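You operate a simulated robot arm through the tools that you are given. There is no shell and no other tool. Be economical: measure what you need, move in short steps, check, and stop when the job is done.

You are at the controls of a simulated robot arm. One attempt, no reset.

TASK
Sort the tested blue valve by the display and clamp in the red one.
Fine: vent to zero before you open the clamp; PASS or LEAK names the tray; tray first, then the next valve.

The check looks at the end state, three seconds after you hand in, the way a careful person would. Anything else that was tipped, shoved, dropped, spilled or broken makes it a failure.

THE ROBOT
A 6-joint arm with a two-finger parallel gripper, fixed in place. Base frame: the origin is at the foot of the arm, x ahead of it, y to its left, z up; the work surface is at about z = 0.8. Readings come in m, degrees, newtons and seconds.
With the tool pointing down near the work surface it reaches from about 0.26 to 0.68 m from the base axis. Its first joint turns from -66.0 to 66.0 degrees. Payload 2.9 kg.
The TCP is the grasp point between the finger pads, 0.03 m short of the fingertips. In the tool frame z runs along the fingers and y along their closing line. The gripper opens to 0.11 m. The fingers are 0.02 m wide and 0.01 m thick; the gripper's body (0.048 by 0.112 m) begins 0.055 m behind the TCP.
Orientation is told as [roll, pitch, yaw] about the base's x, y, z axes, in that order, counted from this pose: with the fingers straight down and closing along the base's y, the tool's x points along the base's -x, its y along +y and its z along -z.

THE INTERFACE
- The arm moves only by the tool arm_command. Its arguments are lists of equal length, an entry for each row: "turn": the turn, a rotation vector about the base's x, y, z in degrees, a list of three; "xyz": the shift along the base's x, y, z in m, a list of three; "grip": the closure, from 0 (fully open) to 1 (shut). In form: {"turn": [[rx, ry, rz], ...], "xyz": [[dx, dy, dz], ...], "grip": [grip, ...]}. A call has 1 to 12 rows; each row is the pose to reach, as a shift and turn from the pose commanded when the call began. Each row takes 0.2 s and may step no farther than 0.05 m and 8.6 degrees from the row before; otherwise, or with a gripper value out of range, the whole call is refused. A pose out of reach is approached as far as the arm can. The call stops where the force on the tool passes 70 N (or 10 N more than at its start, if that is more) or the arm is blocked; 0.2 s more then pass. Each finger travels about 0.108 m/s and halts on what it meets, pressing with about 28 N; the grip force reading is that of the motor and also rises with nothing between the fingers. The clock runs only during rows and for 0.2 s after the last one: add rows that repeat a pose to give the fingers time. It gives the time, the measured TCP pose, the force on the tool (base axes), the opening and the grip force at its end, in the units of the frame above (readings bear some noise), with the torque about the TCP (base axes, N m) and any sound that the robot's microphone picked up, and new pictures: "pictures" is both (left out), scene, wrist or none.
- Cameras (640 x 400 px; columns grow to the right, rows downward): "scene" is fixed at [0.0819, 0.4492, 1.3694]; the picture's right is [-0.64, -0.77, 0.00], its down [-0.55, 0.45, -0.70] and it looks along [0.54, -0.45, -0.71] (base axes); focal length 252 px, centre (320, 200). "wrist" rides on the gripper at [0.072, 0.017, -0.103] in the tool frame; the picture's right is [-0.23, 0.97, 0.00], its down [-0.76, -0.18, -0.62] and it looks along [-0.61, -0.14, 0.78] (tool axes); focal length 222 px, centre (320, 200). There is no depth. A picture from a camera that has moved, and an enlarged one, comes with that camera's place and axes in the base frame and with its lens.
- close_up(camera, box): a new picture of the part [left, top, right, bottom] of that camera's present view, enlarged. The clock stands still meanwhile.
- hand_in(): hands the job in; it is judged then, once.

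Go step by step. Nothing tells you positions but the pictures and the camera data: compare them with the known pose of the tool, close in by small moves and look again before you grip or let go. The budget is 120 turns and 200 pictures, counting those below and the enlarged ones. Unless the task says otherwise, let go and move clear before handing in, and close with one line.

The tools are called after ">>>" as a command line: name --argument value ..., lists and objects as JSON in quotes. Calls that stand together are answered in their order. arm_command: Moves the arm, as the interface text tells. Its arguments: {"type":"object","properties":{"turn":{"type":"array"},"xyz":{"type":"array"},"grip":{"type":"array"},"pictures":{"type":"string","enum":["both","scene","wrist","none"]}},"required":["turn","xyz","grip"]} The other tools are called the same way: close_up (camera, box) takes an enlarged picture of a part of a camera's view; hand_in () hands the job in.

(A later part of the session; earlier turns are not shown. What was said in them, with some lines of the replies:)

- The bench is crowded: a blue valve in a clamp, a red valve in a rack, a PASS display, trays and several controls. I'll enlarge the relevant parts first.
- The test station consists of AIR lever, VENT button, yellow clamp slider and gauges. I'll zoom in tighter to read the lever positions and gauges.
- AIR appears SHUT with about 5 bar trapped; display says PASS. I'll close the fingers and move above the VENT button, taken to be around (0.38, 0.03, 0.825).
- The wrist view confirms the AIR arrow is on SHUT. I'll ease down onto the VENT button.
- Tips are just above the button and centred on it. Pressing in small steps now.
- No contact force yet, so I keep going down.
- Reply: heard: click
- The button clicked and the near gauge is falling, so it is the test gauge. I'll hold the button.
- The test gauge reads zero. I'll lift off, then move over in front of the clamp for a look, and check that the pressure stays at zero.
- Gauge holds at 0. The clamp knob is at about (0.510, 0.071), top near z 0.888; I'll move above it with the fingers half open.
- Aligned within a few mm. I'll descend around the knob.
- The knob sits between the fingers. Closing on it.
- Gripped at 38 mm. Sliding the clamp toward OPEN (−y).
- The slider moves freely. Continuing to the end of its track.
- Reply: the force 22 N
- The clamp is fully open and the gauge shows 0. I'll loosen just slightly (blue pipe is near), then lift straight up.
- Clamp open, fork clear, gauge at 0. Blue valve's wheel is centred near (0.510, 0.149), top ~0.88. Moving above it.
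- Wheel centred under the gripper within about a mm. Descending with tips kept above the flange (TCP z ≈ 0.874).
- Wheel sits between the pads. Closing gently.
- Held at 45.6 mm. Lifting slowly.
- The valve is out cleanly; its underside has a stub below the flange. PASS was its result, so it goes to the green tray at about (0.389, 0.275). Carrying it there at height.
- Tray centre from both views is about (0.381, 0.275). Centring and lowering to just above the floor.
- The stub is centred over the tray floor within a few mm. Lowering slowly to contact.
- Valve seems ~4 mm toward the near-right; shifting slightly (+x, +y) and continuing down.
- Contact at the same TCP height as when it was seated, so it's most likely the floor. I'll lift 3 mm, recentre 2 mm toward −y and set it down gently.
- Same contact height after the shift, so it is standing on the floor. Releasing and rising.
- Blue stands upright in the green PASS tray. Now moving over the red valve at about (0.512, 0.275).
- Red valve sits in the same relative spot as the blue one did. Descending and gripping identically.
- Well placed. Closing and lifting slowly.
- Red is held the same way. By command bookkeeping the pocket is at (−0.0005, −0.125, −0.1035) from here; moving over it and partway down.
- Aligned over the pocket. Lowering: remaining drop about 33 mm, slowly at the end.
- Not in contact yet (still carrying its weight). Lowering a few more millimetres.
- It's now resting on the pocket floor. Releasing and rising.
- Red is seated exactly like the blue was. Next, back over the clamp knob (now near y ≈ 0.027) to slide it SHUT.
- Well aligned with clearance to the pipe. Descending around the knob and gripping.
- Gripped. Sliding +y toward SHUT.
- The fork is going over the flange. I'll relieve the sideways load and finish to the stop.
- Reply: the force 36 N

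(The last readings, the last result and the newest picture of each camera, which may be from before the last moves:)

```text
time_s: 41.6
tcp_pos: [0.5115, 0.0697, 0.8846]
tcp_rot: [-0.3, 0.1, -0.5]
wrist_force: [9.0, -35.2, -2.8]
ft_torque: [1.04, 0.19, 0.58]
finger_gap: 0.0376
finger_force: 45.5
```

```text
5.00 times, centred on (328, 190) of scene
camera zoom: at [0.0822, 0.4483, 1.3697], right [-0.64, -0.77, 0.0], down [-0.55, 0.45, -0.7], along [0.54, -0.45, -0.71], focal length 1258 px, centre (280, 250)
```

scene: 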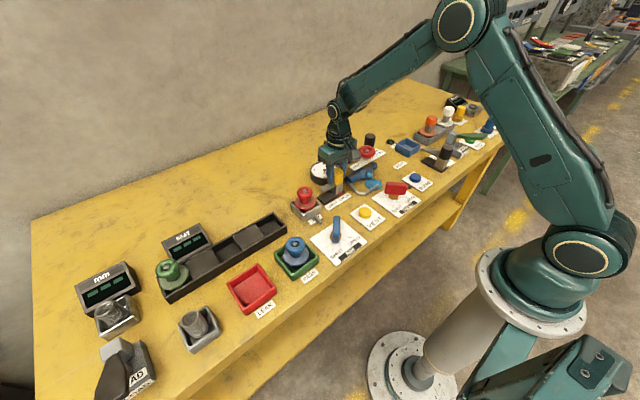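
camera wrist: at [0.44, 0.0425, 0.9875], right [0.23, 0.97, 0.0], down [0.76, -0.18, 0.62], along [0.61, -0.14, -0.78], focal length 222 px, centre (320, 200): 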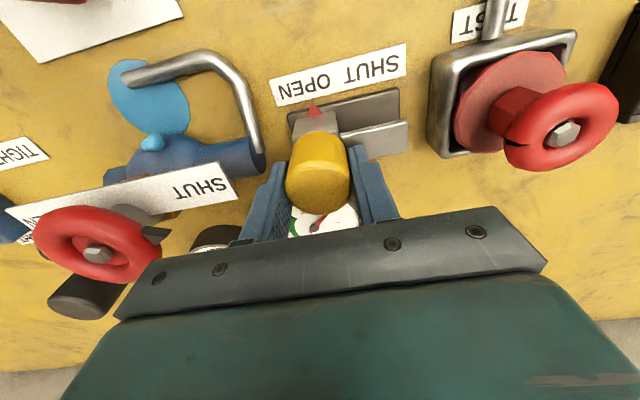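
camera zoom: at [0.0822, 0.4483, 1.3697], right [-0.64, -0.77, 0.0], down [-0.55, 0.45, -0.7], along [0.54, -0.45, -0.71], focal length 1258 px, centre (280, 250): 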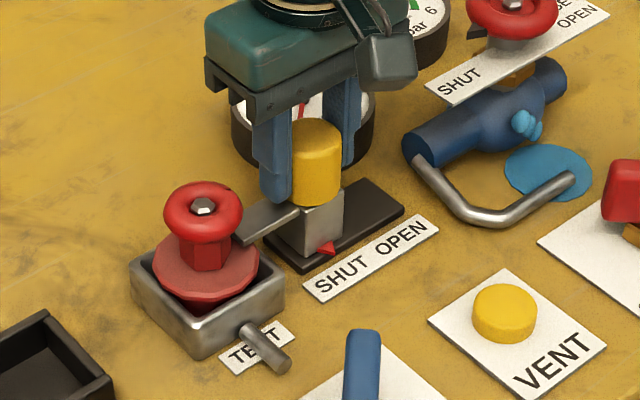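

The slider is on its SHUT stop, same spot as at the start. Relaxing the push, releasing and rising.

>>> arm_command --turn '[[0, 0, 0], [0, 0, 0], [0, 0, 0], [0, 0, 0], [0, 0, 0], [0, 0, 0], [0, 0, 0], [0, 0, 0]]' --xyz '[[0, -0.004, 0], [0, -0.004, 0], [0, -0.004, 0], [0, -0.004, 0], [0, -0.004, 0.02], [0, -0.004, 0.05], [0, -0.004, 0.09], [-0.03, -0.004, 0.13]]' --grip '[0.75, 0.65, 0.5, 0.45, 0.45, 0.45, 0.45, 0.45]'

>>> close_up --camera "scene" --box '[280, 150, 376, 230]'

>>> close_up --camera "scene" --box '[80, 150, 400, 350]'

>>> close_up --camera "wrist" --box '[200, 30, 500, 230]'

```text
time_s: 43.4
tcp_pos: [0.4809, 0.0698, 1.0149]
tcp_rot: [0.0, 0.0, -0.1]
wrist_force: [-0.6, -0.8, -0.3]
ft_torque: [0.02, 0.03, 0.0]
finger_gap: 0.0606
finger_force: 0.1
camera wrist: at [0.4092, 0.087, 1.1176], right [0.23, 0.97, 0.0], down [0.76, -0.18, 0.62], along [0.61, -0.14, -0.78], focal length 222 px, centre (320, 200)
```

scene: 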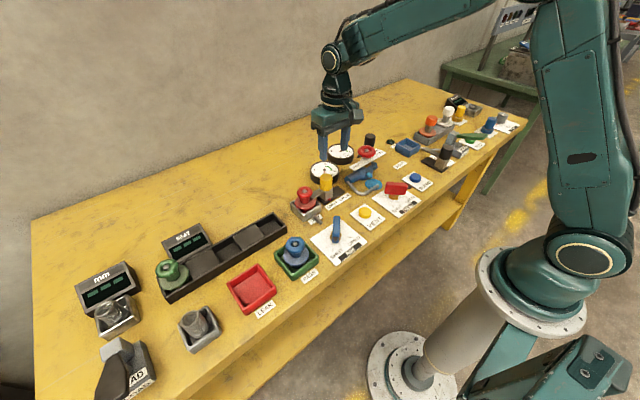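
wrist: 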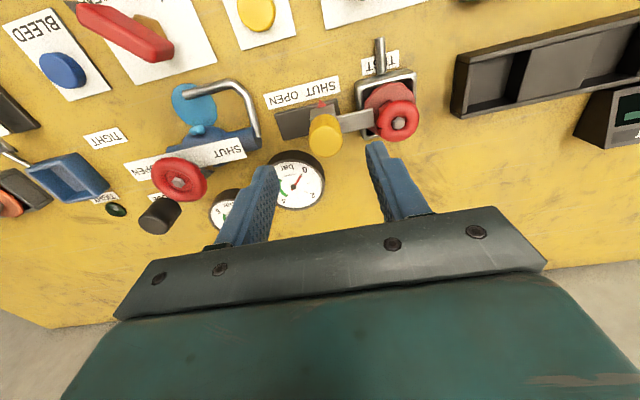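

```text
5.00 times, centred on (328, 190) of scene
camera zoom: at [0.0819, 0.4492, 1.3694], right [-0.64, -0.77, 0.0], down [-0.55, 0.45, -0.7], along [0.54, -0.45, -0.71], focal length 1258 px, centre (280, 250)
```

zoom: 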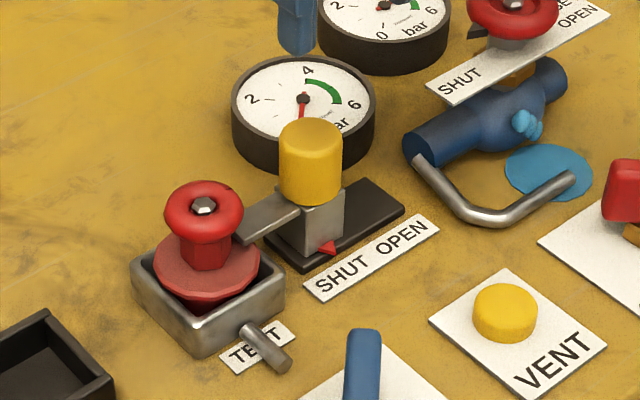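

```text
2.00 times, centred on (240, 250) of scene
camera zoom: at [0.0819, 0.4492, 1.3694], right [-0.64, -0.77, 0.0], down [-0.55, 0.45, -0.7], along [0.54, -0.45, -0.71], focal length 503 px, centre (480, 100)
```

zoom: 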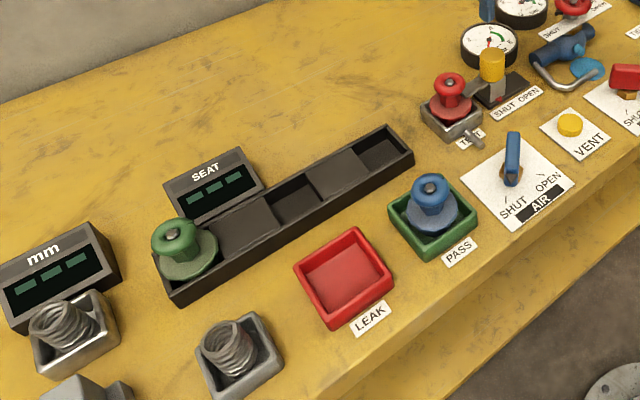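

```text
2.00 times, centred on (350, 130) of wrist
camera zoom: at [0.4092, 0.087, 1.1176], right [0.23, 0.97, 0.0], down [0.76, -0.18, 0.62], along [0.61, -0.14, -0.78], focal length 444 px, centre (260, 340)
```

zoom: 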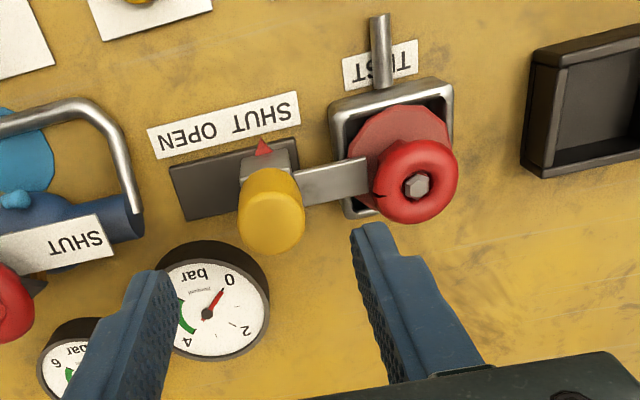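

The clamp is SHUT over the red valve, with the pointer where it was at the start. Blue stands in the PASS tray, the gauge reads 0, and the gripper is clear, so I'm handing in.

>>> hand_in

```text
The job is handed in.
```

I vented the test line to zero, moved the blue valve to the PASS tray as the display said, and seated the red valve in the test pocket with the clamp shut.
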